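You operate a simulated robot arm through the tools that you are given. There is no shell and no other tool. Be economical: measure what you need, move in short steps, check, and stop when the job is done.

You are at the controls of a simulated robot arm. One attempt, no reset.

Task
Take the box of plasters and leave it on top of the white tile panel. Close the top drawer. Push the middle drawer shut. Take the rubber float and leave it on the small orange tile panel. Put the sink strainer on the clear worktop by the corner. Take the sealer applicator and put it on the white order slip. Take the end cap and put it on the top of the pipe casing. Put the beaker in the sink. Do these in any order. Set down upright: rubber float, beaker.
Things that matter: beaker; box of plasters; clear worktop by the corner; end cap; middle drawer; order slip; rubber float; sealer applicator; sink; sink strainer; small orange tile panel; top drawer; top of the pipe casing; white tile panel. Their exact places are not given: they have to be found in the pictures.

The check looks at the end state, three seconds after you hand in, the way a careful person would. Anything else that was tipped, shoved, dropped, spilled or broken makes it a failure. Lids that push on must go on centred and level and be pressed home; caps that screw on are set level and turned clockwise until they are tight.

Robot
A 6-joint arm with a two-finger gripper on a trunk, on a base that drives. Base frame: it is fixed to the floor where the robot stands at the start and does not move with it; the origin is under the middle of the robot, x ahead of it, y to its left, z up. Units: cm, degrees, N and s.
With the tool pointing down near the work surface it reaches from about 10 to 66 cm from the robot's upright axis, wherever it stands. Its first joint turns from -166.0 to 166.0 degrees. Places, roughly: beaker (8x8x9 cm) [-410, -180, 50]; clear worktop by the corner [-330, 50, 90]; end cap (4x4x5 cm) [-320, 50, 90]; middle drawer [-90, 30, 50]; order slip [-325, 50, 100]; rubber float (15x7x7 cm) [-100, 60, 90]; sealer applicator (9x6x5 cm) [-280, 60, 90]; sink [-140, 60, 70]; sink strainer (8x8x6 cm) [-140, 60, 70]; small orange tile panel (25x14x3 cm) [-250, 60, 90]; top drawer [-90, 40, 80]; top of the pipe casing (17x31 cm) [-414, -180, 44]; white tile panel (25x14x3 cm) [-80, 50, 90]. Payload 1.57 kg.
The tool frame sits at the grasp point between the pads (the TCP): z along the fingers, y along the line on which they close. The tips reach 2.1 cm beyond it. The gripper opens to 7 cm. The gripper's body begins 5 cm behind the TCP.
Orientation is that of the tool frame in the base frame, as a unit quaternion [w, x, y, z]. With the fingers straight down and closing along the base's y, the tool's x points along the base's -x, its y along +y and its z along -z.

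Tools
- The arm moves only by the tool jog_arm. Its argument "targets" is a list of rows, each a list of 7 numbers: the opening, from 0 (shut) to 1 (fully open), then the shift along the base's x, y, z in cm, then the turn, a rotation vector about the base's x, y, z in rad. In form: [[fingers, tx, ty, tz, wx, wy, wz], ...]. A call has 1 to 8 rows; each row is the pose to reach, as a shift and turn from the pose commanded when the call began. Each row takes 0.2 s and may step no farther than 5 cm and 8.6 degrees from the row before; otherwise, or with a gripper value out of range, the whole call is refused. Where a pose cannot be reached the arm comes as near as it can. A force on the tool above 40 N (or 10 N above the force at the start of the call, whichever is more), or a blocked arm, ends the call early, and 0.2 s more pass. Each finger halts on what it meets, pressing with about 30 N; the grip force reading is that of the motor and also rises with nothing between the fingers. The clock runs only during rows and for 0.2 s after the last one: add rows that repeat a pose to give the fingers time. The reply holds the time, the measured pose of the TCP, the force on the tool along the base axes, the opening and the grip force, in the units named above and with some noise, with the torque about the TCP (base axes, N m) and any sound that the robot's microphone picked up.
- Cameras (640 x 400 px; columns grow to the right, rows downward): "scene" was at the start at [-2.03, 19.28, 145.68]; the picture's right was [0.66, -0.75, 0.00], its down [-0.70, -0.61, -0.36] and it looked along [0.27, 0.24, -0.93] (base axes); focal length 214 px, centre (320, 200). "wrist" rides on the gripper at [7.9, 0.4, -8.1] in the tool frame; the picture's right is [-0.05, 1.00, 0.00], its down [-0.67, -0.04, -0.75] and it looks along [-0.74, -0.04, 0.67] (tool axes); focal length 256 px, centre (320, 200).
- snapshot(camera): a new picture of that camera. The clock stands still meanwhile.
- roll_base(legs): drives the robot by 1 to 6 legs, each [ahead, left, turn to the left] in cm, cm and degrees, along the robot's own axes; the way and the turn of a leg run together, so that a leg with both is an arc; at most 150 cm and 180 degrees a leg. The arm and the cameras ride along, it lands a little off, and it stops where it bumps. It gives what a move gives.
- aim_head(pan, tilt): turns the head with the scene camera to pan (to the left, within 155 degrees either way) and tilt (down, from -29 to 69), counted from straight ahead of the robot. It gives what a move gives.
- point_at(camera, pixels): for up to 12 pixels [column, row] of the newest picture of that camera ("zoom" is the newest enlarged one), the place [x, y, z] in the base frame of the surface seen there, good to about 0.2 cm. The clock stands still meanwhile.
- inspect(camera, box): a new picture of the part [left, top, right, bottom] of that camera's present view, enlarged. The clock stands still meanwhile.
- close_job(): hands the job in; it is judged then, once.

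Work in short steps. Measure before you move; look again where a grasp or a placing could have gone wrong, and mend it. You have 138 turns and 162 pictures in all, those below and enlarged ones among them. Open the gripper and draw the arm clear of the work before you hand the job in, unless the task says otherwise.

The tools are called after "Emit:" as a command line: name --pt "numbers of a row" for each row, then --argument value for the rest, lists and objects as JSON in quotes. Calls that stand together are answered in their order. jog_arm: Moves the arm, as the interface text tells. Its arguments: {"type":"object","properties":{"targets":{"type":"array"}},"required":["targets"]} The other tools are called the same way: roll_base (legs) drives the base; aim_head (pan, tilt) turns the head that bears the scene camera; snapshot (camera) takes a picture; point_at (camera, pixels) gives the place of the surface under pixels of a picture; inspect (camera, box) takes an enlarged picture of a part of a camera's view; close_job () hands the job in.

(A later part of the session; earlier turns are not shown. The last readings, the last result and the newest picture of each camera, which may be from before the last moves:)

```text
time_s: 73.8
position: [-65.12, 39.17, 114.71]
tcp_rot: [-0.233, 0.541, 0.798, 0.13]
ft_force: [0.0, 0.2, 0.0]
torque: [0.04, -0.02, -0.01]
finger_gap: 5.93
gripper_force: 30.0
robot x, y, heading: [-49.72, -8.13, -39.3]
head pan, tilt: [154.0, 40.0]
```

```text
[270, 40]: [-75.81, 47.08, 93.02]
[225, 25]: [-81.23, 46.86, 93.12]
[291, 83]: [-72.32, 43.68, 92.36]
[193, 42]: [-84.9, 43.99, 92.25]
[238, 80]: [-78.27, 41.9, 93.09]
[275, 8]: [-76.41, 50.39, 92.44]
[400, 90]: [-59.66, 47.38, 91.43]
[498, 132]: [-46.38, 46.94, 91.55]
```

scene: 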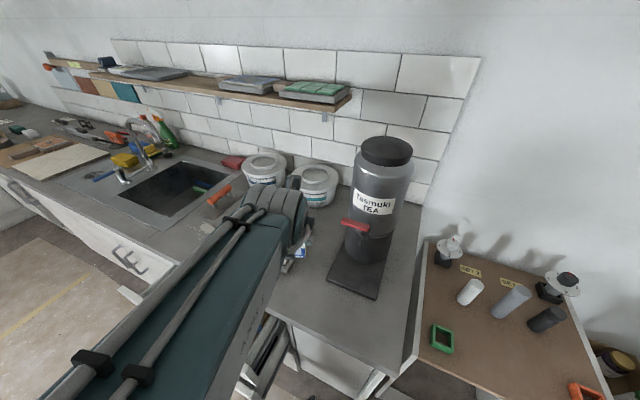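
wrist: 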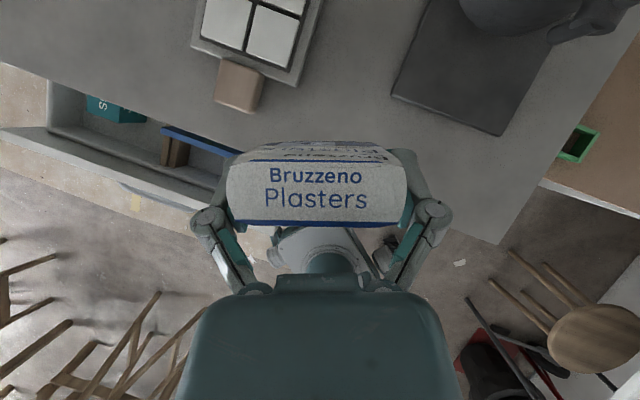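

I move over the panel to 5 cm above the placing height.

Emit:
jog_arm --pt "0 -2.7 2.5 -2.3 0 0 0" --pt "0 -5.4 5 -4.6 0 0 0" --pt "0 -8.1 7.4 -7 0 0 0" --pt "0 -10.8 9.9 -9.3 0 0 0" --pt "0 -13.4 12.3 -11.7 0 0 0" --pt "0 -13.4 12.3 -11.7 0 0 0"

Emit:
snapshot --camera "wrist"

```text
time_s: 75.2
position: [-74.79, 52.19, 102.03]
tcp_rot: [-0.246, 0.526, 0.806, 0.115]
ft_force: [-0.8, 0.3, -0.4]
torque: [-0.02, -0.02, -0.03]
finger_gap: 5.94
gripper_force: 30.4
out of reach, approached as far as the arm can: row 1, 2, 3, 4, 5, 6
robot x, y, heading: [-49.73, -7.24, -39.3]
head pan, tilt: [154.0, 40.0]
```

```text
123 pictures are left
```

wrist: 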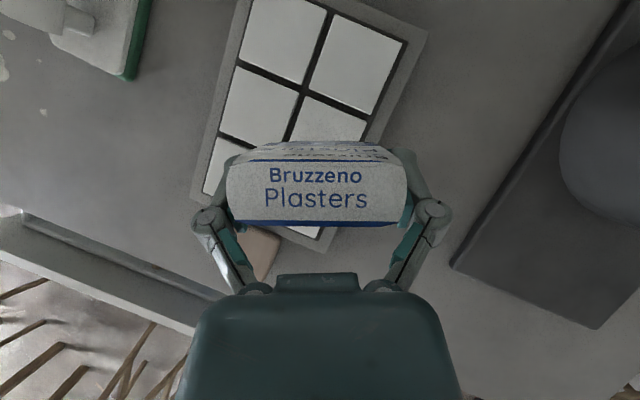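

The yaw limit again; I turn the tool 0.25 rad counter-clockwise to let it get there.

Emit:
jog_arm --pt "0 0 0 0 0 0 0.12" --pt "0 0 0 0 0 0 0.25" --pt "0 0 0 0 0 0 0.25"

```text
time_s: 76.0
position: [-74.73, 52.16, 102.15]
tcp_rot: [-0.259, 0.421, 0.865, 0.084]
ft_force: [0.1, 0.1, -0.2]
torque: [0.0, 0.0, 0.0]
finger_gap: 5.93
gripper_force: 29.6
robot x, y, heading: [-49.61, -7.76, -39.3]
head pan, tilt: [154.0, 40.0]
```

Now shift -3.3 in x and lower until the box stands on the panel.

Emit:
jog_arm --pt "0 -1.6 0 0 0 0 0" --pt "0 -3.3 0 0 0 0 0" --pt "0 -3.3 0 -2 0 0 0" --pt "0 -3.3 0 -3.6 0 0 0" --pt "0 -3.3 0 -4.2 0 0 0"

Emit:
snapshot --camera "wrist"

```text
time_s: 77.2
position: [-77.98, 52.13, 97.87]
tcp_rot: [-0.26, 0.421, 0.864, 0.086]
ft_force: [1.6, -1.3, 9.6]
torque: [0.07, -0.28, -0.07]
finger_gap: 5.92
gripper_force: 29.7
robot x, y, heading: [-49.86, -7.73, -39.3]
head pan, tilt: [154.0, 40.0]
```

```text
122 pictures are left
```

wrist: 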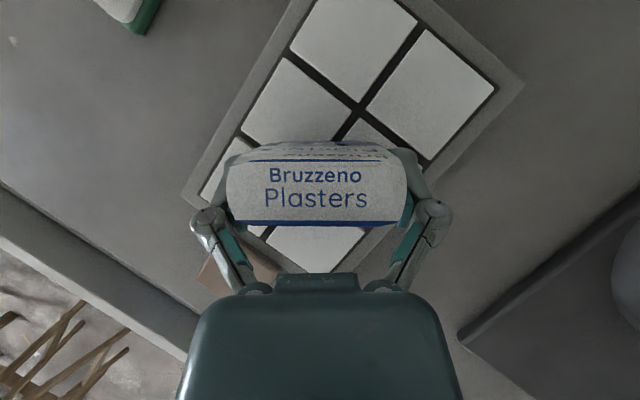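

Contact (9.6 N). I open and back out along the tool axis.

Emit:
jog_arm --pt "1 0 0 0 0 0 0" --pt "1 0 0 0 0 0 0" --pt "1 1.5 -1.5 3.4 0 0 0" --pt "1 3 -2.9 6.8 0 0 0" --pt "1 4.5 -4.4 10.2 0 0 0" --pt "1 6 -5.9 13.6 0 0 0"

Emit:
snapshot --camera "wrist"

```text
time_s: 78.6
position: [-71.87, 46.26, 111.37]
tcp_rot: [-0.258, 0.421, 0.865, 0.084]
ft_force: [0.3, -0.5, -0.5]
torque: [-0.02, 0.03, 0.0]
finger_gap: 7.0
gripper_force: 0.1
robot x, y, heading: [-49.53, -8.02, -39.4]
head pan, tilt: [154.0, 40.0]
```

```text
121 pictures are left
```

wrist: 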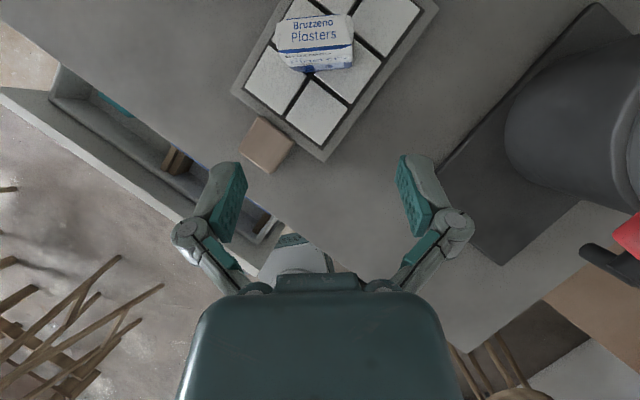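

The box stands on the panel. Next the drawers: I back off and drive to about (-93,-34), heading -60.

Emit:
roll_base --legs '[[16.5, -20.1, 0], [-33.6, -27.6, 0], [0, 0, -21]]'

Emit:
snapshot --camera "scene"

Emit:
snapshot --camera "wrist"

```text
time_s: 83.8
position: [-95.18, 25.22, 111.1]
tcp_rot: [-0.239, 0.572, 0.774, 0.13]
ft_force: [0.0, 0.8, -0.2]
torque: [-0.03, 0.0, 0.0]
finger_gap: 7.01
gripper_force: 0.0
robot x, y, heading: [-94.02, -33.41, -60.3]
head pan, tilt: [154.0, 40.0]
```

```text
120 pictures are left
```

scene: 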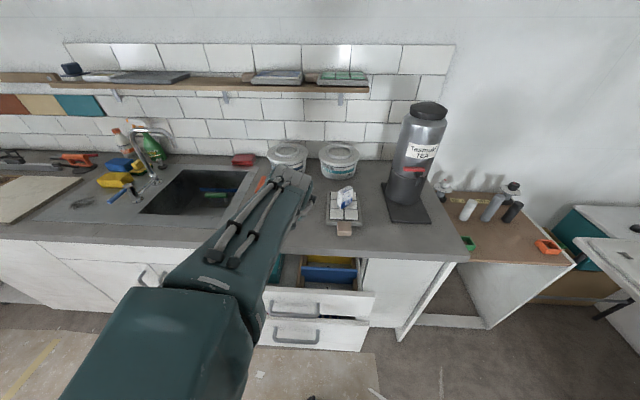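

```text
119 pictures are left
```

wrist: 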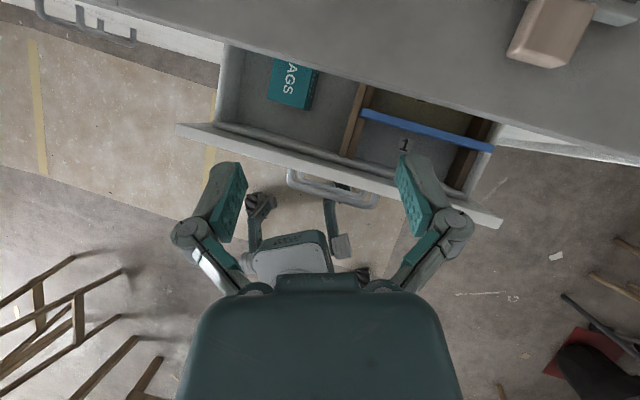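

I measure the drawer faces and handles.

Emit:
inspect --camera "scene" --box '[250, 240, 394, 360]'

Emit:
point_at --camera "wrist" --pixels '[[185, 128], [497, 222], [330, 175], [310, 190], [370, 203], [350, 178], [290, 155], [440, 203]]'

```text
3.33 times, centred on (322, 300) of scene
```

zoom: 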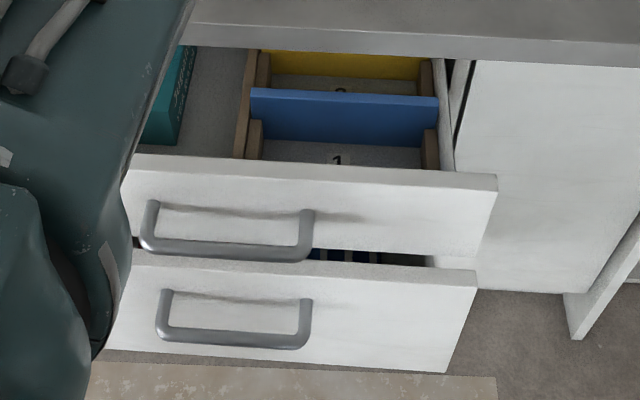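

```text
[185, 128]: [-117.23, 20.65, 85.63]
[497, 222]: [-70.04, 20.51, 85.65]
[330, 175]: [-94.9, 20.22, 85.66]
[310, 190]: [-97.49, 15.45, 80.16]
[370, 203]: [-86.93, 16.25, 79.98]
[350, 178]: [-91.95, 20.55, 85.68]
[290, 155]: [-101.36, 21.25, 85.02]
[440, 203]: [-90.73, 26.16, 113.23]
```

Emit:
point_at --camera "zoom" --pixels '[[230, 245], [230, 190], [400, 190], [400, 235], [400, 280], [230, 340], [305, 215], [305, 305], [400, 320], [230, 275], [560, 150], [300, 45]]'

```text
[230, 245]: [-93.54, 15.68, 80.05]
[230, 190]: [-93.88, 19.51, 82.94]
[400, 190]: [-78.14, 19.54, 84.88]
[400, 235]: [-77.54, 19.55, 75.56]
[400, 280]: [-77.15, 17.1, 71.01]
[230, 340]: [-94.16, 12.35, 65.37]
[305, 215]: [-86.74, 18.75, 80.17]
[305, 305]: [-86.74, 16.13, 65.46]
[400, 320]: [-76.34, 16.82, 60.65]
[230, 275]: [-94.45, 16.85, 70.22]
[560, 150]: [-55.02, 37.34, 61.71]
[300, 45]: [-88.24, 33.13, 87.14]
```

Faces: top drawer y 19.5 (z 72–86), middle y 17 (z ~57–71); handles span x -101…-86, so I'll push at x≈-79. I bring the closed gripper, tilted 60°, in front of the top drawer.

Emit:
jog_arm --pt "0 1.8 -3.4 -2.2 0.102 0.002 -0.066" --pt "0 3.6 -6.8 -4.4 0.204 0.004 -0.132" --pt "0 5.4 -10.2 -6.6 0.305 0.006 -0.197" --pt "0 7.2 -13.6 -8.8 0.407 0.008 -0.263" --pt "0 9 -17 -11 0.509 0.01 -0.329" --pt "0 11.1 -16.5 -15.4 0.509 0.01 -0.329" --pt "0 13.2 -16 -19.8 0.509 0.01 -0.329" --pt "0 15.2 -15.5 -24.2 0.509 0.01 -0.329"

```text
time_s: 85.4
position: [-89.88, 10.23, 103.53]
tcp_rot: [-0.427, 0.506, 0.629, 0.408]
ft_force: [-0.4, 0.4, -0.4]
torque: [-0.05, 0.01, -0.01]
finger_gap: 0.0
gripper_force: 28.7
robot x, y, heading: [-93.86, -33.23, -60.6]
head pan, tilt: [154.0, 40.0]
stopped in row 7: the arm was blocked; the commanded pose is now the measured one
```

The arm met the mast side again. I shift the base by (+12,-7) so the push line lies in the arm's sector.

Emit:
roll_base --legs '[[12, 7, 0]]'

```text
time_s: 86.7
position: [-78.42, 2.83, 103.76]
tcp_rot: [-0.428, 0.503, 0.629, 0.409]
ft_force: [-0.6, -0.1, 0.3]
torque: [0.0, -0.01, 0.02]
finger_gap: 0.01
gripper_force: 28.0
robot x, y, heading: [-81.93, -40.16, -60.4]
head pan, tilt: [154.0, 40.0]
```

I lower to the push height in front of the top drawer.

Emit:
jog_arm --pt "0 0 1.5 -4.5 -0.05 0 0" --pt "0 0 3 -9 -0.1 0 0" --pt "0 0 4.5 -13.5 -0.15 0 0" --pt "0 0 6 -18 -0.2 0 0" --pt "0 0 7.2 -22.5 -0.2 0 0" --pt "0 0 8.2 -26.3 -0.2 0 0"

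Emit:
snapshot --camera "scene"

```text
time_s: 87.5
position: [-79.39, 8.17, 102.1]
tcp_rot: [-0.442, 0.474, 0.625, 0.435]
ft_force: [-0.3, -0.1, 0.0]
torque: [0.0, -0.01, -0.01]
finger_gap: 0.01
gripper_force: 29.1
robot x, y, heading: [-82.38, -40.33, -60.2]
head pan, tilt: [154.0, 40.0]
stopped in row 3: the arm was blocked; the commanded pose is now the measured one
```

```text
117 pictures are left
```

scene: 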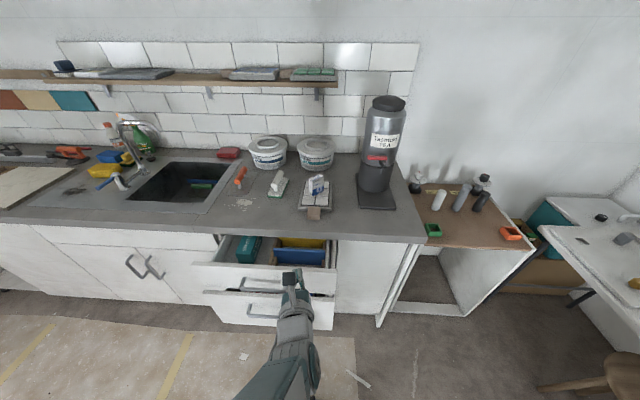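

The steep tilt tucks the wrist too close to the trunk. I reduce the tilt to about 40°, which pushes the wrist outward.

Emit:
jog_arm --pt "0 0 1 0.5 -0.128 0 0" --pt "0 0 2 0.5 -0.256 0 0" --pt "0 0 3 0 -0.384 0 0" --pt "0 0 3.5 -1 -0.512 0 0" --pt "0 0 4 -3 -0.64 0 0" --pt "0 0.5 4 -6 -0.64 0 0"

```text
time_s: 88.9
position: [-78.98, 12.21, 96.09]
tcp_rot: [-0.27, 0.588, 0.731, 0.215]
ft_force: [0.8, 1.1, 0.3]
torque: [0.01, -0.03, -0.01]
finger_gap: 0.0
gripper_force: 27.8
robot x, y, heading: [-82.12, -40.71, -60.3]
head pan, tilt: [154.0, 40.0]
```

Works. I lower to z 78 and begin to push gently.

Emit:
jog_arm --pt "0 0 0 -4.5 0 0 0" --pt "0 0 0 -9 0 0 0" --pt "0 0 0 -13.5 0 0 0" --pt "0 0 0 -18 0 0 0" --pt "0 0 3 -18 0 0 0" --pt "0 0 5.5 -18 0 0 0" --pt "0 0 7.5 -18 0 0 0" --pt "0 0 9.5 -18 0 0 0"

Emit:
snapshot --camera "scene"

```text
time_s: 90.7
position: [-79.05, 21.62, 78.03]
tcp_rot: [-0.269, 0.588, 0.731, 0.216]
ft_force: [-0.2, 0.4, 0.7]
torque: [0.0, -0.03, -0.03]
finger_gap: 0.0
gripper_force: 28.7
robot x, y, heading: [-81.62, -40.05, -60.6]
head pan, tilt: [154.0, 40.0]
```

```text
116 pictures are left
```

scene: 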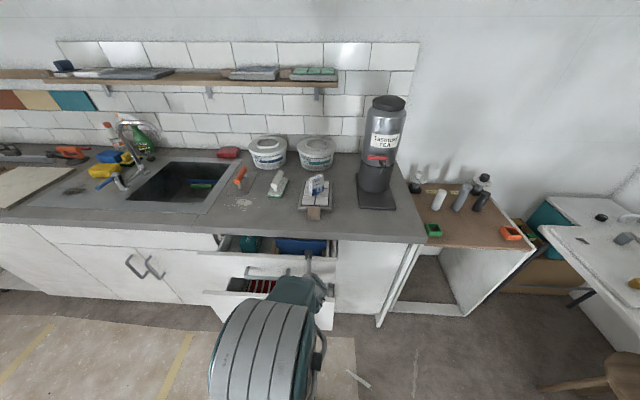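

Top drawer is moving freely. I keep pushing.

Emit:
jog_arm --pt "0 0 2 0 0 0 0" --pt "0 0 4 0 0 0 0" --pt "0 0 6 0 0 0 0" --pt "0 0 8 0 0 0 0" --pt "0 0 10 0 0 0 0" --pt "0 0 12 0 0 0 0" --pt "0 0 13.5 0 0 0 0" --pt "0 0 15 0 0 0 0"

Emit:
snapshot --camera "scene"

```text
time_s: 91.9
position: [-79.1, 30.79, 78.05]
tcp_rot: [-0.269, 0.587, 0.733, 0.215]
ft_force: [-0.5, -23.1, 5.9]
torque: [2.84, -0.09, -0.29]
finger_gap: 0.0
gripper_force: 28.5
robot x, y, heading: [-82.18, -40.54, -60.2]
head pan, tilt: [154.0, 40.0]
stopped in row 5: the force on the tool passed its limit at 86 N (the readings are from after the stop); the commanded pose is now the measured one
```

```text
115 pictures are left
```

scene: 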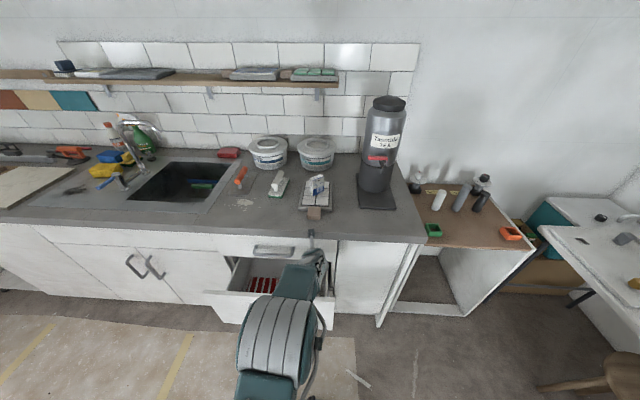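

It stopped hard at y≈32. I compare the drawer face with its neighbour.

Emit:
point_at --camera "scene" --pixels '[[195, 242], [240, 243], [295, 240], [330, 246], [350, 270], [262, 252], [232, 312], [320, 318], [250, 300]]'

Emit:
inspect --camera "scene" --box '[190, 220, 350, 340]'

```text
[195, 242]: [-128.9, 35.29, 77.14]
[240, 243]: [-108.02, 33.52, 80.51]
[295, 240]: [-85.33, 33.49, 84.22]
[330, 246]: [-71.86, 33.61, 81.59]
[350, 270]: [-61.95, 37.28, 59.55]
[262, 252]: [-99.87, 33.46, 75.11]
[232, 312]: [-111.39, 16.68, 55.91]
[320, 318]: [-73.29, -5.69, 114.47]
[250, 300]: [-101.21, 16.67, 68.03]
```

```text
3.33 times, centred on (270, 280) of scene
```

zoom: 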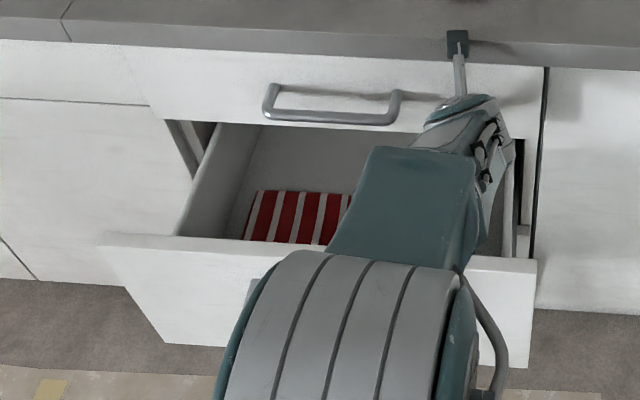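

Short by about 1.8 cm: the wrist camera met the counter edge (torque says contact 12 cm above). I back off, tilt to ~62° and push again.

Emit:
jog_arm --pt "0 0 -2 0 0 0 0" --pt "0 0 -4 0 0.1 0 0" --pt "0 0 -5 -0.5 0.2 0 0" --pt "0 0 -5 -1 0.3 0 0" --pt "0 0 -5 -1.5 0.39 0 0" --pt "0 0 -3 -1.5 0.39 0 0" --pt "0 0 -1 -1.5 0.39 0 0"

Emit:
jog_arm --pt "0 0 1 0 0 0 0" --pt "0 0 2 0 0 0 0" --pt "0 0 2.8 0 0 0 0" --pt "0 0 3.4 0 0 0 0" --pt "0 0 4 0 0 0 0" --pt "0 0 4.6 0 0 0 0" --pt "0 0 5.2 0 0 0 0"

Emit:
snapshot --camera "scene"

Emit:
point_at --camera "scene" --pixels '[[195, 242], [240, 243], [295, 240], [262, 252]]'

```text
time_s: 93.5
position: [-79.02, 30.05, 76.48]
tcp_rot: [-0.378, 0.523, 0.677, 0.352]
ft_force: [-0.3, -0.4, 0.4]
torque: [-0.01, 0.01, 0.0]
finger_gap: 0.02
gripper_force: 29.0
out of reach, approached as far as the arm can: row 2
robot x, y, heading: [-82.24, -39.95, -60.2]
head pan, tilt: [154.0, 40.0]
```

```text
time_s: 94.6
position: [-79.15, 33.08, 76.21]
tcp_rot: [-0.375, 0.525, 0.679, 0.351]
ft_force: [-0.6, -19.4, 8.1]
torque: [0.19, -0.06, -0.08]
finger_gap: 0.02
gripper_force: 28.8
robot x, y, heading: [-82.24, -40.64, -60.3]
head pan, tilt: [154.0, 40.0]
stopped in row 5: the force on the tool passed its limit at 49 N (the readings are from after the stop); the commanded pose is now the measured one
```

```text
113 pictures are left
```

scene: 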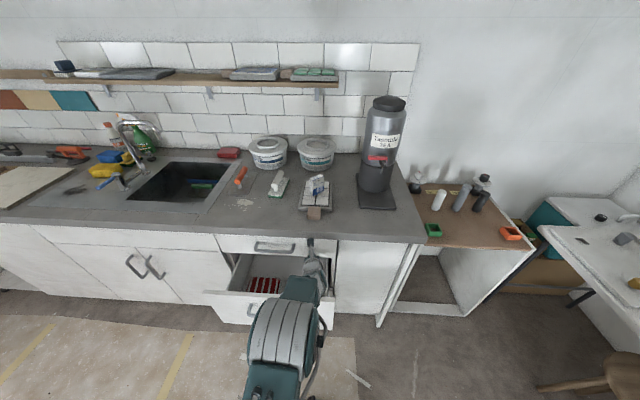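

```text
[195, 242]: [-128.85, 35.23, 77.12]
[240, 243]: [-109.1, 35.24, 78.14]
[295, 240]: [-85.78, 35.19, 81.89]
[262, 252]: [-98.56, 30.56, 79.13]
```

Top drawer is flush (y 35.2). I retreat above the middle drawer's front and reduce the tilt a little.

Emit:
jog_arm --pt "0 0 -4.5 1.5 0 0 0" --pt "0 0 -9 3 -0.06 0 0" --pt "0 0 -13.5 4 -0.12 0 0" --pt "0 0 -18 4 -0.18 0 0" --pt "0 0 -21.5 4 -0.18 0 0" --pt "0 0 -22 0 -0.18 0 0" --pt "0 0 -22 -4.5 -0.18 0 0" --pt "0 0 -22 -9 -0.18 0 0"

```text
time_s: 96.4
position: [-79.14, 11.36, 67.1]
tcp_rot: [-0.326, 0.557, 0.707, 0.289]
ft_force: [-0.1, 1.1, 0.7]
torque: [0.03, 0.0, 0.05]
finger_gap: 0.0
gripper_force: 28.9
robot x, y, heading: [-82.28, -40.5, -60.1]
head pan, tilt: [154.0, 40.0]
```

Good; now I push the middle drawer.

Emit:
jog_arm --pt "0 0 3 0 0 0 0" --pt "0 0 5.5 0 0 0 0" --pt "0 0 7.5 0 0 0 0" --pt "0 0 9.5 0 0 0 0" --pt "0 0 11.5 0 0 0 0" --pt "0 0 13.5 0 0 0 0" --pt "0 0 15.5 0 0 0 0" --pt "0 0 17.5 0 0 0 0"

Emit:
jog_arm --pt "0 0 1.2 0 0 0 0" --pt "0 0 2.2 0 0 0 0" --pt "0 0 3 0 0 0 0" --pt "0 0 3.7 0 0 0 0" --pt "0 0 4.4 0 0 0 0" --pt "0 0 5.1 0 0 0 0" --pt "0 0 5.7 0 0 0 0" --pt "0 0 6.3 0 0 0 0"

Emit:
snapshot --camera "scene"

```text
time_s: 98.2
position: [-79.13, 28.78, 67.24]
tcp_rot: [-0.326, 0.557, 0.707, 0.289]
ft_force: [-0.1, 0.3, -1.0]
torque: [-0.03, -0.01, 0.0]
finger_gap: 0.01
gripper_force: 28.8
robot x, y, heading: [-82.07, -40.43, -60.3]
head pan, tilt: [154.0, 40.0]
```

```text
time_s: 99.5
position: [-79.26, 33.08, 67.05]
tcp_rot: [-0.324, 0.557, 0.708, 0.287]
ft_force: [-2.9, -13.1, 5.4]
torque: [0.04, -0.02, 0.0]
finger_gap: 0.0
gripper_force: 28.5
robot x, y, heading: [-82.39, -40.56, -60.5]
head pan, tilt: [154.0, 40.0]
stopped in row 6: the force on the tool passed its limit at 50 N (the readings are from after the stop); the commanded pose is now the measured one
```

```text
112 pictures are left
```

scene: 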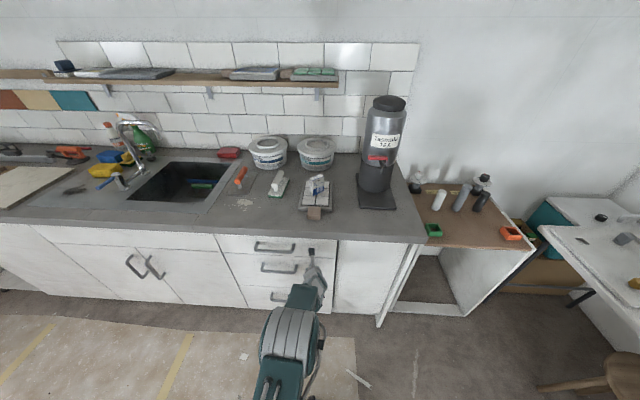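

Both look shut; I verify and retreat the tool, raising it to above the counter.

Emit:
point_at --camera "scene" --pixels '[[240, 262], [245, 243], [270, 290], [276, 192], [280, 178], [195, 242]]'

Emit:
jog_arm --pt "0 0 -4.5 1 0 0 0" --pt "0 0 -9 2 0 0 0" --pt "0 0 -12 5.5 -0.1 0 0" --pt "0 0 -12 10 -0.2 0 0" --pt "0 0 -12 15 -0.3 0 0" --pt "0 0 -12 20 -0.4 0 0" --pt "0 0 -12 25 -0.5 0 0" --pt "1 0 -12 30 -0.6 0 0"

Emit:
jog_arm --pt "1 0 3 4 0 0 0" --pt "1 0 6 8 0 0 0" --pt "1 0 9 12 0 0 0"

Emit:
inspect --camera "scene" --box '[220, 145, 364, 235]'

```text
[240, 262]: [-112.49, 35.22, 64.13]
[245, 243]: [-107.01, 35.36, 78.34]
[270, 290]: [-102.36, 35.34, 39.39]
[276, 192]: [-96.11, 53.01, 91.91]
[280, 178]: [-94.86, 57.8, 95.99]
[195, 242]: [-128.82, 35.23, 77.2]
```

```text
time_s: 101.3
position: [-79.24, 21.5, 97.12]
tcp_rot: [-0.145, 0.629, 0.761, 0.065]
ft_force: [0.0, -0.4, 0.1]
torque: [0.01, 0.04, 0.02]
finger_gap: 6.86
gripper_force: 0.1
robot x, y, heading: [-82.13, -40.59, -60.4]
head pan, tilt: [154.0, 40.0]
```

```text
time_s: 102.1
position: [-78.96, 30.27, 109.77]
tcp_rot: [-0.147, 0.629, 0.761, 0.066]
ft_force: [0.3, -1.1, 9.2]
torque: [-0.06, -0.06, 0.0]
finger_gap: 7.0
gripper_force: 0.2
robot x, y, heading: [-82.34, -40.49, -60.2]
head pan, tilt: [154.0, 40.0]
```

```text
4.44 times, centred on (292, 190) of scene
```

zoom: 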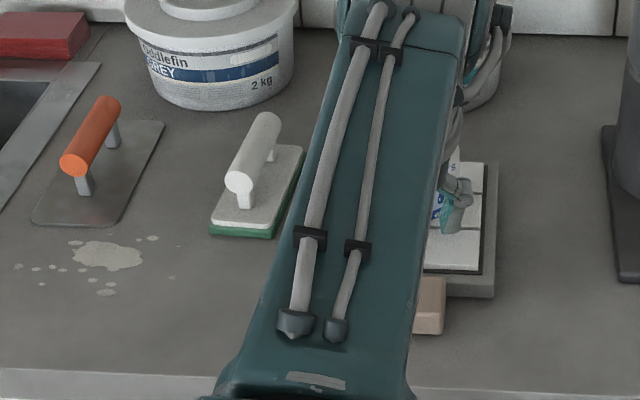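

The last reading shows 9 N upward; I check the wrist view that nothing is touched.

Emit:
snapshot --camera "wrist"

```text
110 pictures are left
```

wrist: 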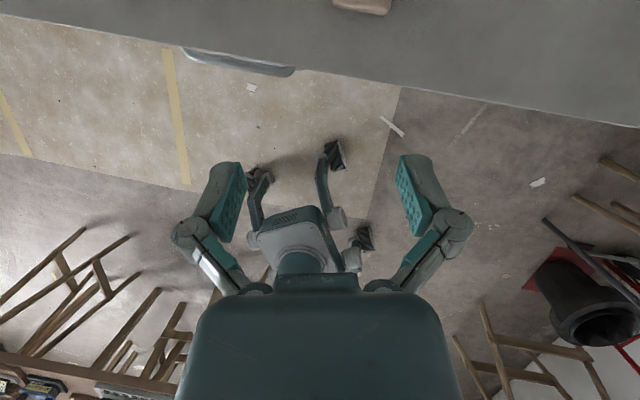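

Nothing is touched. I measure the rubber float's handle and base.

Emit:
point_at --camera "zoom" --pixels '[[241, 175], [252, 150], [265, 122], [245, 205], [225, 222], [282, 222], [303, 150], [215, 232], [278, 235], [270, 155], [260, 190]]'

```text
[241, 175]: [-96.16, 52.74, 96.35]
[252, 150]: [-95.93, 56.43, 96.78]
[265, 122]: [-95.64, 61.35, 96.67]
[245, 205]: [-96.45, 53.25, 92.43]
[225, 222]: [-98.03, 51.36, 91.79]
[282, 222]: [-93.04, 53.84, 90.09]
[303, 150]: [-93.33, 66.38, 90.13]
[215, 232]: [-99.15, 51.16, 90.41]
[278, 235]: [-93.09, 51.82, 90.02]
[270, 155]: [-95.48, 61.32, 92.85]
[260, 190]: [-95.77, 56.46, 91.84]
```

Before closing in I check the shelf's front edge, since the gripper will come near it.

Emit:
point_at --camera "scene" --pixels '[[230, 82], [320, 90], [260, 75], [150, 76], [210, 95], [60, 77]]'

Emit:
roll_base --legs '[[-28, 1.5, 0]]'

```text
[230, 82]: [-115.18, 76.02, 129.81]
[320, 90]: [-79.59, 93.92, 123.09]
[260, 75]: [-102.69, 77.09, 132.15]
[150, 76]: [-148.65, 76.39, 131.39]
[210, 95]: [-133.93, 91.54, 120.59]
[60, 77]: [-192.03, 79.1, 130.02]
```

```text
time_s: 104.1
position: [-92.43, 55.69, 109.33]
tcp_rot: [-0.145, 0.626, 0.763, 0.066]
ft_force: [-0.1, 0.7, 0.4]
torque: [0.02, -0.02, 0.02]
finger_gap: 6.98
gripper_force: 0.0
robot x, y, heading: [-95.3, -15.14, -59.8]
head pan, tilt: [154.0, 40.0]
```

I shift the base a bit left so the tool yaw can match the handle.

Emit:
roll_base --legs '[[-4.2, -3.3, 0]]'

Emit:
snapshot --camera "wrist"

```text
time_s: 105.0
position: [-95.75, 58.52, 109.02]
tcp_rot: [-0.147, 0.627, 0.762, 0.061]
ft_force: [1.2, 0.7, -0.4]
torque: [-0.08, 0.1, 0.03]
finger_gap: 7.0
gripper_force: 0.0
robot x, y, heading: [-99.68, -12.86, -59.9]
head pan, tilt: [154.0, 40.0]
```

```text
109 pictures are left
```

wrist: 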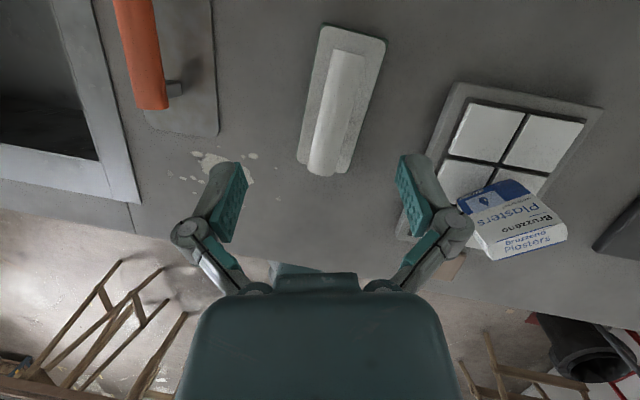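

The plasters box has been knocked over (that was the 9 N). I measure how it lies.

Emit:
inspect --camera "wrist" --box '[400, 60, 624, 280]'

Emit:
point_at --camera "wrist" --pixels '[[505, 190], [540, 195], [565, 225], [500, 250], [510, 225], [470, 205], [463, 240], [575, 125], [480, 125], [515, 240]]'

```text
1.82 times, centred on (512, 170) of wrist
```

zoom: 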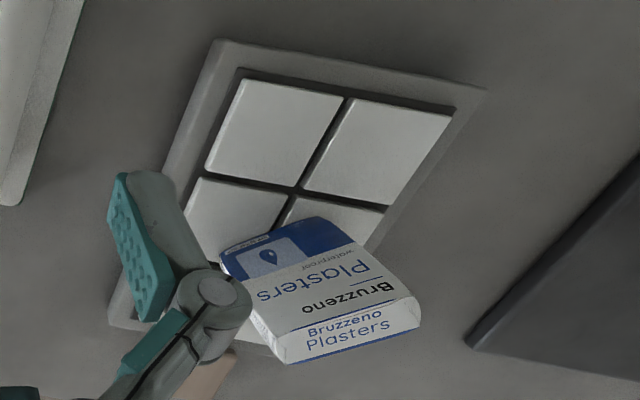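

```text
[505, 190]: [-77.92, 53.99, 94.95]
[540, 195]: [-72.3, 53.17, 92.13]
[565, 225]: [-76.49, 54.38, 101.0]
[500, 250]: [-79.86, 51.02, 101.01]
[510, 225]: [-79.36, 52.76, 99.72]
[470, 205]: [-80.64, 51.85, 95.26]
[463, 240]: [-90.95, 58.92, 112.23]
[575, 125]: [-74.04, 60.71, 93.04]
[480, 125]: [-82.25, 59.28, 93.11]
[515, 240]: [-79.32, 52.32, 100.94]
```

It is in fact still standing (top z 101, bottom 95). Now I rotate the yaw to the float's handle and approach.

Emit:
jog_arm --pt "1 0.1 -0.8 -2.7 0 0 -0.135" --pt "1 0.2 -1.6 -5.4 0 0 -0.27" --pt "1 0.2 -2.4 -8.1 0 0 -0.27" --pt "1 0.2 -2.4 -8.1 0 0 -0.27"

Emit:
snapshot --camera "wrist"

```text
time_s: 106.0
position: [-93.79, 53.84, 100.59]
tcp_rot: [-0.147, 0.71, 0.684, 0.082]
ft_force: [-0.8, 0.0, 1.2]
torque: [0.03, -0.03, 0.0]
finger_gap: 6.99
gripper_force: 0.1
out of reach, approached as far as the arm can: row 2, 3, 4
robot x, y, heading: [-99.69, -12.98, -59.9]
head pan, tilt: [154.0, 40.0]
```

```text
107 pictures are left
```

wrist: 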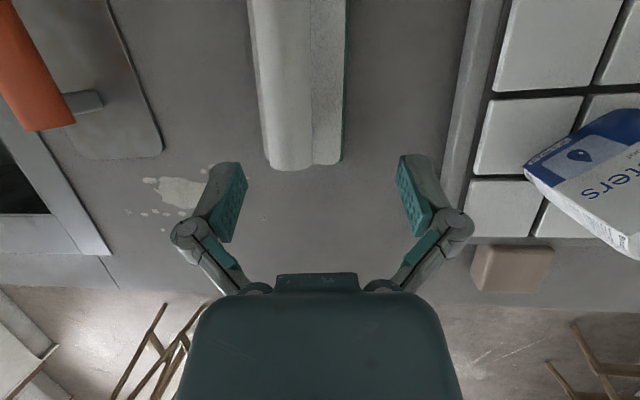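

Yaw matches now. I shift the base by (-6,+2.5) to bring the arm within its yaw limit.

Emit:
roll_base --legs '[[-5.2, -3.9, 0]]'

```text
time_s: 107.0
position: [-97.86, 57.56, 99.97]
tcp_rot: [-0.148, 0.712, 0.682, 0.074]
ft_force: [1.4, 0.9, 1.2]
torque: [-0.05, 0.1, 0.05]
finger_gap: 7.0
gripper_force: 0.0
robot x, y, heading: [-104.97, -10.03, -60.2]
head pan, tilt: [154.0, 40.0]
```

Emit:
jog_arm --pt "1 1.9 -0.8 0 0 0 0" --pt "1 1.9 -0.8 0 0 0 0" --pt "1 1.9 -0.2 -2.4 0 0 0" --pt "1 1.9 0.4 -4.8 0 0 0" --pt "1 1.9 0.4 -4.8 0 0 0"

Emit:
snapshot --camera "wrist"

```text
time_s: 108.2
position: [-96.92, 57.25, 95.58]
tcp_rot: [-0.147, 0.711, 0.683, 0.08]
ft_force: [0.4, -0.1, -0.2]
torque: [-0.02, 0.0, 0.0]
finger_gap: 6.98
gripper_force: 0.1
robot x, y, heading: [-105.04, -10.19, -59.9]
head pan, tilt: [154.0, 40.0]
```

```text
106 pictures are left
```

wrist: 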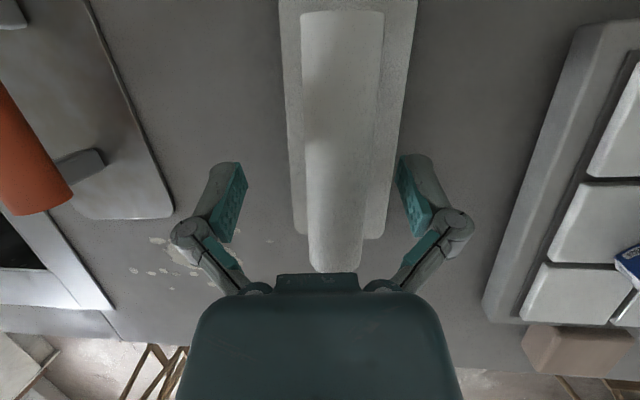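

The handle lies between the fingers, about 0.9 cm to the right. I shift, lower 0.4 and close.

Emit:
jog_arm --pt "1 0.9 0.3 -0.4 0 0 0" --pt "1 0.9 0.3 -0.4 0 0 0" --pt "0 0.9 0.3 -0.4 0 0 0" --pt "0 0.9 0.3 -0.4 0 0 0" --pt "0 0.9 0.3 -0.4 0 0 0"

Emit:
jog_arm --pt "0 0 0 3 0 0 0" --pt "0 0 0 7 0 0 0" --pt "0 0 0 10 0 0 0"

Emit:
snapshot --camera "wrist"

```text
time_s: 109.4
position: [-95.93, 57.64, 95.45]
tcp_rot: [-0.149, 0.71, 0.683, 0.081]
ft_force: [-9.9, -7.8, 16.5]
torque: [-0.26, 0.17, -0.28]
finger_gap: 2.7
gripper_force: 30.4
robot x, y, heading: [-104.92, -10.04, -60.0]
head pan, tilt: [154.0, 40.0]
```

```text
time_s: 110.2
position: [-96.01, 57.47, 105.2]
tcp_rot: [-0.145, 0.712, 0.683, 0.079]
ft_force: [0.4, -0.6, -2.9]
torque: [-0.05, -0.01, 0.04]
finger_gap: 2.67
gripper_force: 30.0
robot x, y, heading: [-104.95, -10.1, -60.0]
head pan, tilt: [154.0, 40.0]
```

```text
105 pictures are left
```

wrist: 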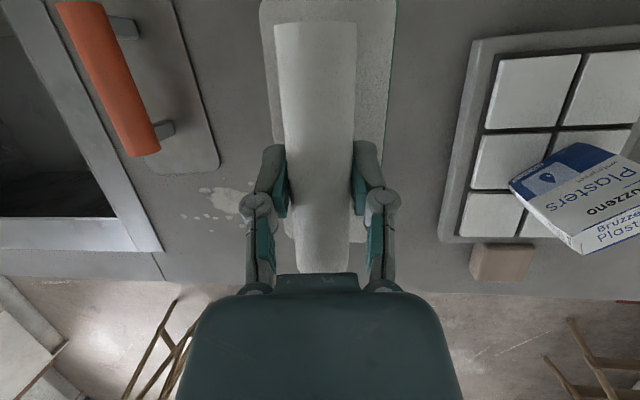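

The float is held. I raise it, back the base away and drive along the counter to about x=-250.

Emit:
jog_arm --pt "0 0 -2 4 0 0 0" --pt "0 0 -4 8 0 0 0"

Emit:
roll_base --legs '[[19, -11, 0], [-72.5, -125.6, 0]]'

Emit:
snapshot --camera "scene"

```text
time_s: 110.8
position: [-96.07, 53.64, 113.19]
tcp_rot: [-0.146, 0.71, 0.684, 0.079]
ft_force: [-0.1, 0.2, -3.7]
torque: [-0.02, -0.03, 0.0]
finger_gap: 2.63
gripper_force: 29.6
robot x, y, heading: [-104.89, -9.92, -59.8]
head pan, tilt: [154.0, 40.0]
```

```text
time_s: 119.4
position: [-238.48, 33.7, 113.1]
tcp_rot: [-0.144, 0.726, 0.667, 0.082]
ft_force: [0.0, -0.1, -2.8]
torque: [-0.01, 0.0, -0.01]
finger_gap: 2.65
gripper_force: 30.3
robot x, y, heading: [-250.16, -29.55, -62.6]
head pan, tilt: [154.0, 40.0]
```

```text
104 pictures are left
```

scene: 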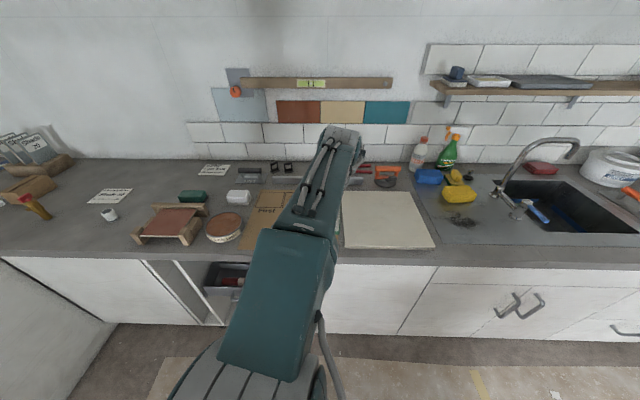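

I enlarge the counter region to find the orange tile panel, end cap, order slips and applicator.

Emit:
inspect --camera "scene" --box '[60, 140, 300, 290]'

Emit:
inspect --camera "scene" --box '[230, 140, 470, 290]'

Emit:
snapshot --camera "wrist"

Emit:
point_at --camera "scene" --pixels '[[172, 215], [225, 222], [262, 220], [270, 205], [385, 220], [110, 214], [110, 195], [215, 170], [190, 196], [238, 197], [40, 210], [30, 185]]'

```text
2.67 times, centred on (180, 215) of scene
```

zoom: 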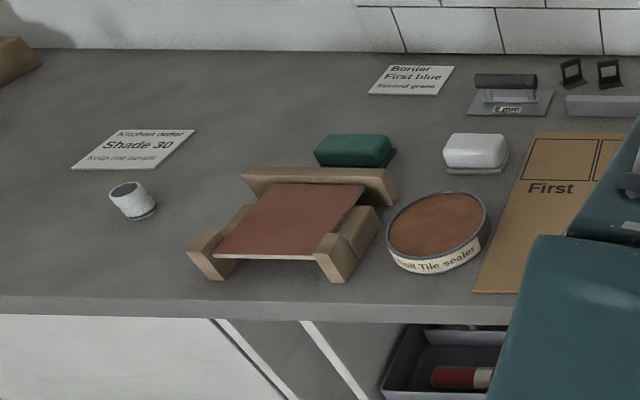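

```text
2.67 times, centred on (350, 215) of scene
```

zoom: 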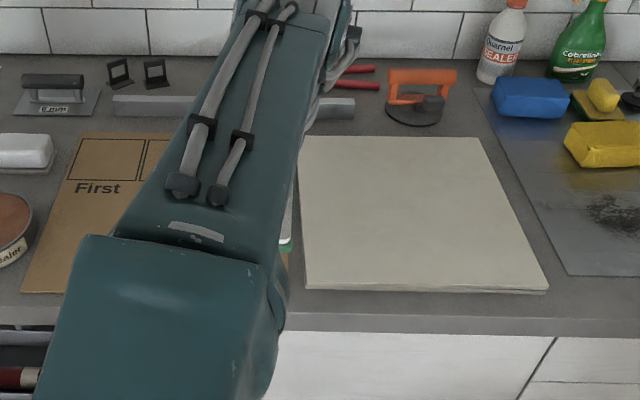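

```text
101 pictures are left
```

wrist: 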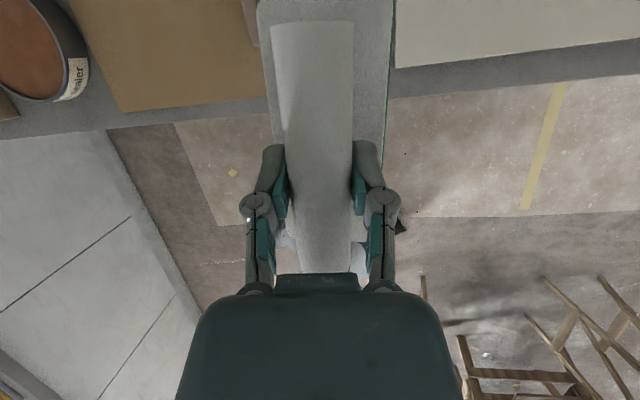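

```text
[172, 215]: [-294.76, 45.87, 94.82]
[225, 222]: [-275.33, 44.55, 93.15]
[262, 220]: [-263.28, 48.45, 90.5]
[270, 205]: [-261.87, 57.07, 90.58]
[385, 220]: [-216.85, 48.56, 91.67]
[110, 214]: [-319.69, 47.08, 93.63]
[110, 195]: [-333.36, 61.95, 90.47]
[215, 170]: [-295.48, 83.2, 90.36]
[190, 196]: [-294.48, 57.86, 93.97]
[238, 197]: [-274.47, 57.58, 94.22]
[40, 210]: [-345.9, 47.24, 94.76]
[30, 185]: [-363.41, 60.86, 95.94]
```

The arm hides the place around x=-250. I shift the base +28 in x to see it.

Emit:
roll_base --legs '[[12.9, 24.9, 2.5]]'

Emit:
inspect --camera "scene" --box '[80, 140, 320, 290]'

```text
time_s: 121.3
position: [-214.06, 34.48, 113.48]
tcp_rot: [-0.145, 0.711, 0.683, 0.081]
ft_force: [-0.1, -0.2, -2.9]
torque: [-0.01, 0.0, -0.01]
finger_gap: 2.66
gripper_force: 30.3
robot x, y, heading: [-222.88, -29.3, -60.0]
head pan, tilt: [154.0, 40.0]
```

```text
2.67 times, centred on (200, 215) of scene
```

zoom: 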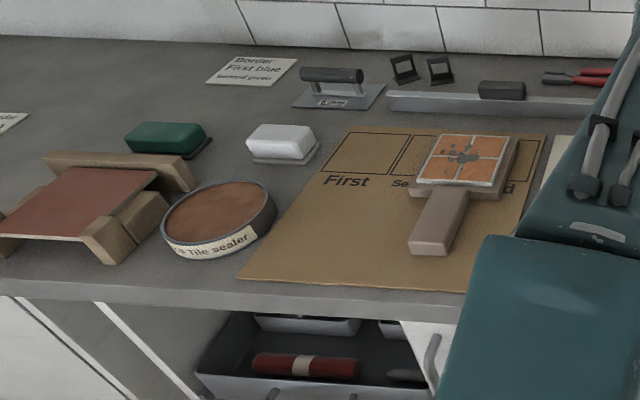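

The orange tile panel shows at about zoom (463,160). I measure it and the two candidate applicators.

Emit:
point_at --camera "zoom" --pixels '[[463, 160], [440, 140], [505, 143], [420, 180], [492, 185], [445, 215], [432, 250], [512, 165], [490, 195], [283, 140], [168, 138], [290, 155]]'

Emit:
inspect --camera "scene" --box '[220, 180, 292, 240]'

Emit:
inspect --camera "scene" --box '[116, 175, 212, 235]'

```text
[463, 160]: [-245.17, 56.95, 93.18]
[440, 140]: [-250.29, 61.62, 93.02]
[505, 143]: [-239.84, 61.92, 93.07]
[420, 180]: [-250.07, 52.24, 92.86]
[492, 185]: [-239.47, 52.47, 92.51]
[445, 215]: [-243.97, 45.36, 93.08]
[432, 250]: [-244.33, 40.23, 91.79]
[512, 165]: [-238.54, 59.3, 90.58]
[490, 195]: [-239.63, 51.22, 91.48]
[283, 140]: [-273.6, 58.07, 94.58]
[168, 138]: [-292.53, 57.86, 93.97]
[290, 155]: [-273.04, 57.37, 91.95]
```

```text
6.67 times, centred on (256, 210) of scene
```

zoom: 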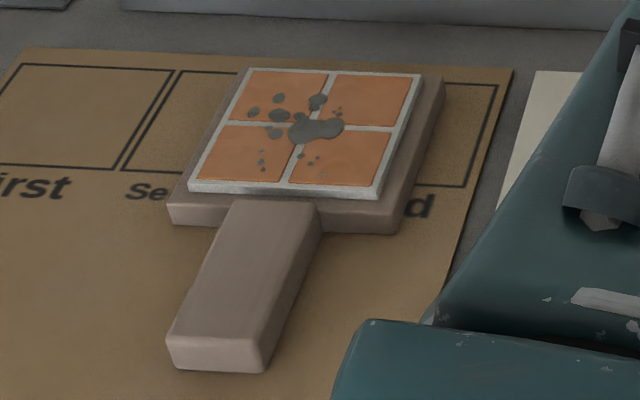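

```text
6.67 times, centred on (164, 205) of scene
```

zoom: 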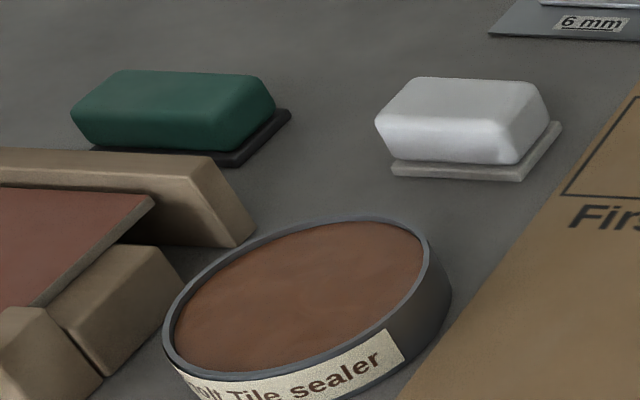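

The panel is a paddle: tile top z 93.1, centre about (-245,57). I check the open cabinet tray below before driving in.

Emit:
snapshot --camera "scene"

Emit:
point_at --camera "scene" --pixels '[[196, 278], [160, 285], [242, 275], [180, 287], [230, 290], [150, 270], [260, 275]]'

```text
97 pictures are left
```

scene: 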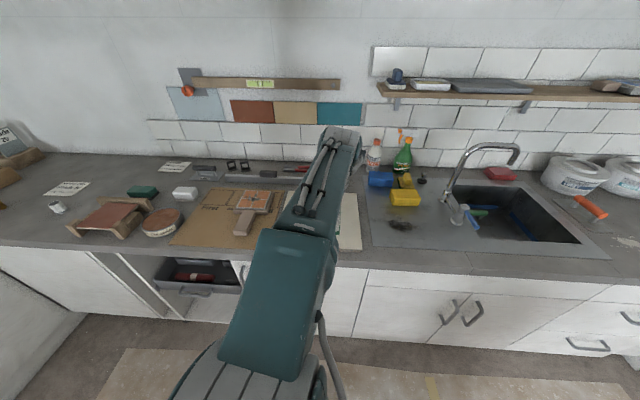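

```text
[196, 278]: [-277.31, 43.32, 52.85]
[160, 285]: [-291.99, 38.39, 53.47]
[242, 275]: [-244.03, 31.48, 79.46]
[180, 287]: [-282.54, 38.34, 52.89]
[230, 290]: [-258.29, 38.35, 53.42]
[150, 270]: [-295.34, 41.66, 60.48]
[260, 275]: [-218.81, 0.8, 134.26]
```

Nothing protrudes. I drive in so the float hovers above the panel.

Emit:
roll_base --legs '[[-31.3, -17.7, 0]]'

Emit:
snapshot --camera "wrist"

```text
time_s: 123.6
position: [-243.88, 53.49, 113.14]
tcp_rot: [-0.147, 0.714, 0.68, 0.078]
ft_force: [1.1, 0.1, -2.8]
torque: [-0.01, 0.03, 0.01]
finger_gap: 2.65
gripper_force: 30.0
robot x, y, heading: [-253.79, -10.49, -60.4]
head pan, tilt: [154.0, 40.0]
```

```text
96 pictures are left
```

wrist: 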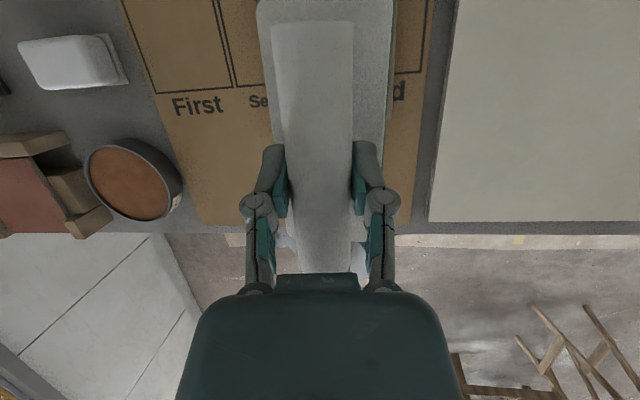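

I move over the tile and lower gently to contact.

Emit:
jog_arm --pt "0 -0.5 1.5 -3 0 0 0" --pt "0 -1 2.9 -6 0 0 0" --pt "0 -1 2.9 -10 0 0 0" --pt "0 -1 2.9 -12.8 0 0 0" --pt "0 -1 2.9 -13.8 0 0 0" --pt "0 -1 2.9 -14.4 0 0 0"

Emit:
snapshot --camera "wrist"

```text
time_s: 125.0
position: [-245.34, 56.14, 98.84]
tcp_rot: [-0.146, 0.714, 0.68, 0.081]
ft_force: [-0.6, -0.1, -2.0]
torque: [0.03, -0.02, -0.02]
finger_gap: 2.64
gripper_force: 29.9
robot x, y, heading: [-253.66, -11.08, -60.4]
head pan, tilt: [154.0, 40.0]
```

```text
95 pictures are left
```

wrist: 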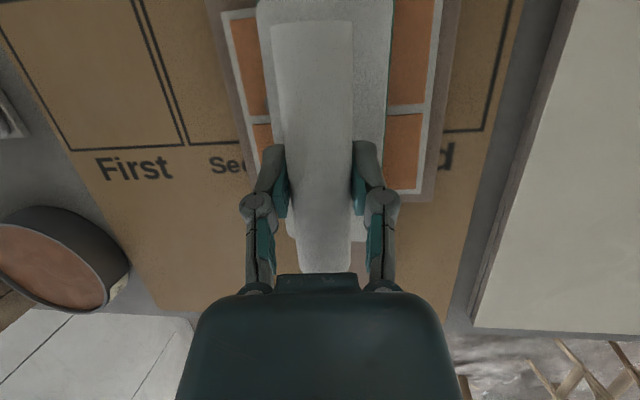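

Well aligned. I lower the last millimetres, then release when in contact.

Emit:
jog_arm --pt "0 0.3 0 -0.2 0 0 0" --pt "0 0.3 0 -0.4 0 0 0" --pt "0 0.3 0 -0.5 0 0 0"

```text
time_s: 125.8
position: [-244.95, 56.17, 98.48]
tcp_rot: [-0.148, 0.714, 0.68, 0.081]
ft_force: [0.4, -1.5, 12.0]
torque: [-0.52, 0.02, -0.02]
finger_gap: 2.64
gripper_force: 30.4
robot x, y, heading: [-253.73, -10.51, -60.5]
head pan, tilt: [154.0, 40.0]
```

Contact 12 N. I open and back out.

Emit:
jog_arm --pt "1 0 0 0 0 0 0" --pt "1 0 0 0 0 0 0" --pt "1 0.3 -1.3 3.8 0 0 0" --pt "1 0.6 -2.6 7.6 0 0 0" --pt "1 1 -3.9 11.4 0 0 0" --pt "1 1.3 -5.2 15 0 0 0"

Emit:
snapshot --camera "wrist"

```text
time_s: 127.2
position: [-244.92, 51.48, 112.22]
tcp_rot: [-0.143, 0.708, 0.688, 0.073]
ft_force: [-0.7, -1.1, 0.3]
torque: [-0.02, -0.02, 0.0]
finger_gap: 7.0
gripper_force: 0.1
robot x, y, heading: [-253.71, -10.38, -60.3]
head pan, tilt: [154.0, 40.0]
```

```text
94 pictures are left
```

wrist: 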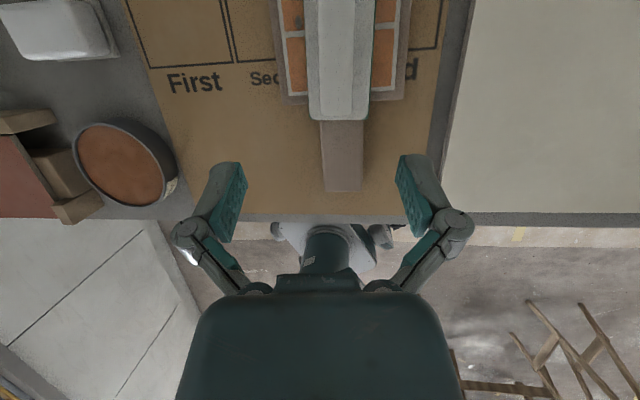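

The float rests on the tile. Next the sealer applicator (white block at (-273.5,57.5)). I turn the tool vertical with yaw toward 180° to grip it across its 6 cm, and see how far the yaw goes.

Emit:
jog_arm --pt "1 0 0 0.5 -0.014 -0.027 0.134" --pt "1 0 0 1 -0.028 -0.054 0.267" --pt "1 0 0 1.5 -0.041 -0.081 0.401" --pt "1 0 0 2 -0.055 -0.108 0.534" --pt "1 0 0 2 -0.069 -0.135 0.668" --pt "1 0 0 2 -0.083 -0.162 0.802" --pt "1 0 0 2 -0.096 -0.189 0.935" --pt "1 0 0 2 -0.11 -0.216 1.069"

Emit:
jog_arm --pt "1 0 0 0 -0.014 -0.027 0.134" --pt "1 0 0 0 -0.028 -0.054 0.267" --pt "1 0 0 0 -0.041 -0.081 0.401" --pt "1 0 0 0 -0.053 -0.104 0.515"

```text
time_s: 129.0
position: [-243.62, 51.07, 115.3]
tcp_rot: [-0.059, 0.261, 0.963, 0.031]
ft_force: [0.4, 0.6, -0.3]
torque: [0.0, -0.01, -0.03]
finger_gap: 7.01
gripper_force: 0.1
robot x, y, heading: [-253.64, -10.18, -60.2]
head pan, tilt: [154.0, 40.0]
```

```text
time_s: 130.0
position: [-243.66, 50.98, 115.45]
tcp_rot: [-0.009, 0.008, 1.0, 0.004]
ft_force: [0.0, -0.1, -0.5]
torque: [0.01, 0.0, 0.0]
finger_gap: 6.98
gripper_force: 0.0
robot x, y, heading: [-253.77, -10.29, -60.3]
head pan, tilt: [154.0, 40.0]
```

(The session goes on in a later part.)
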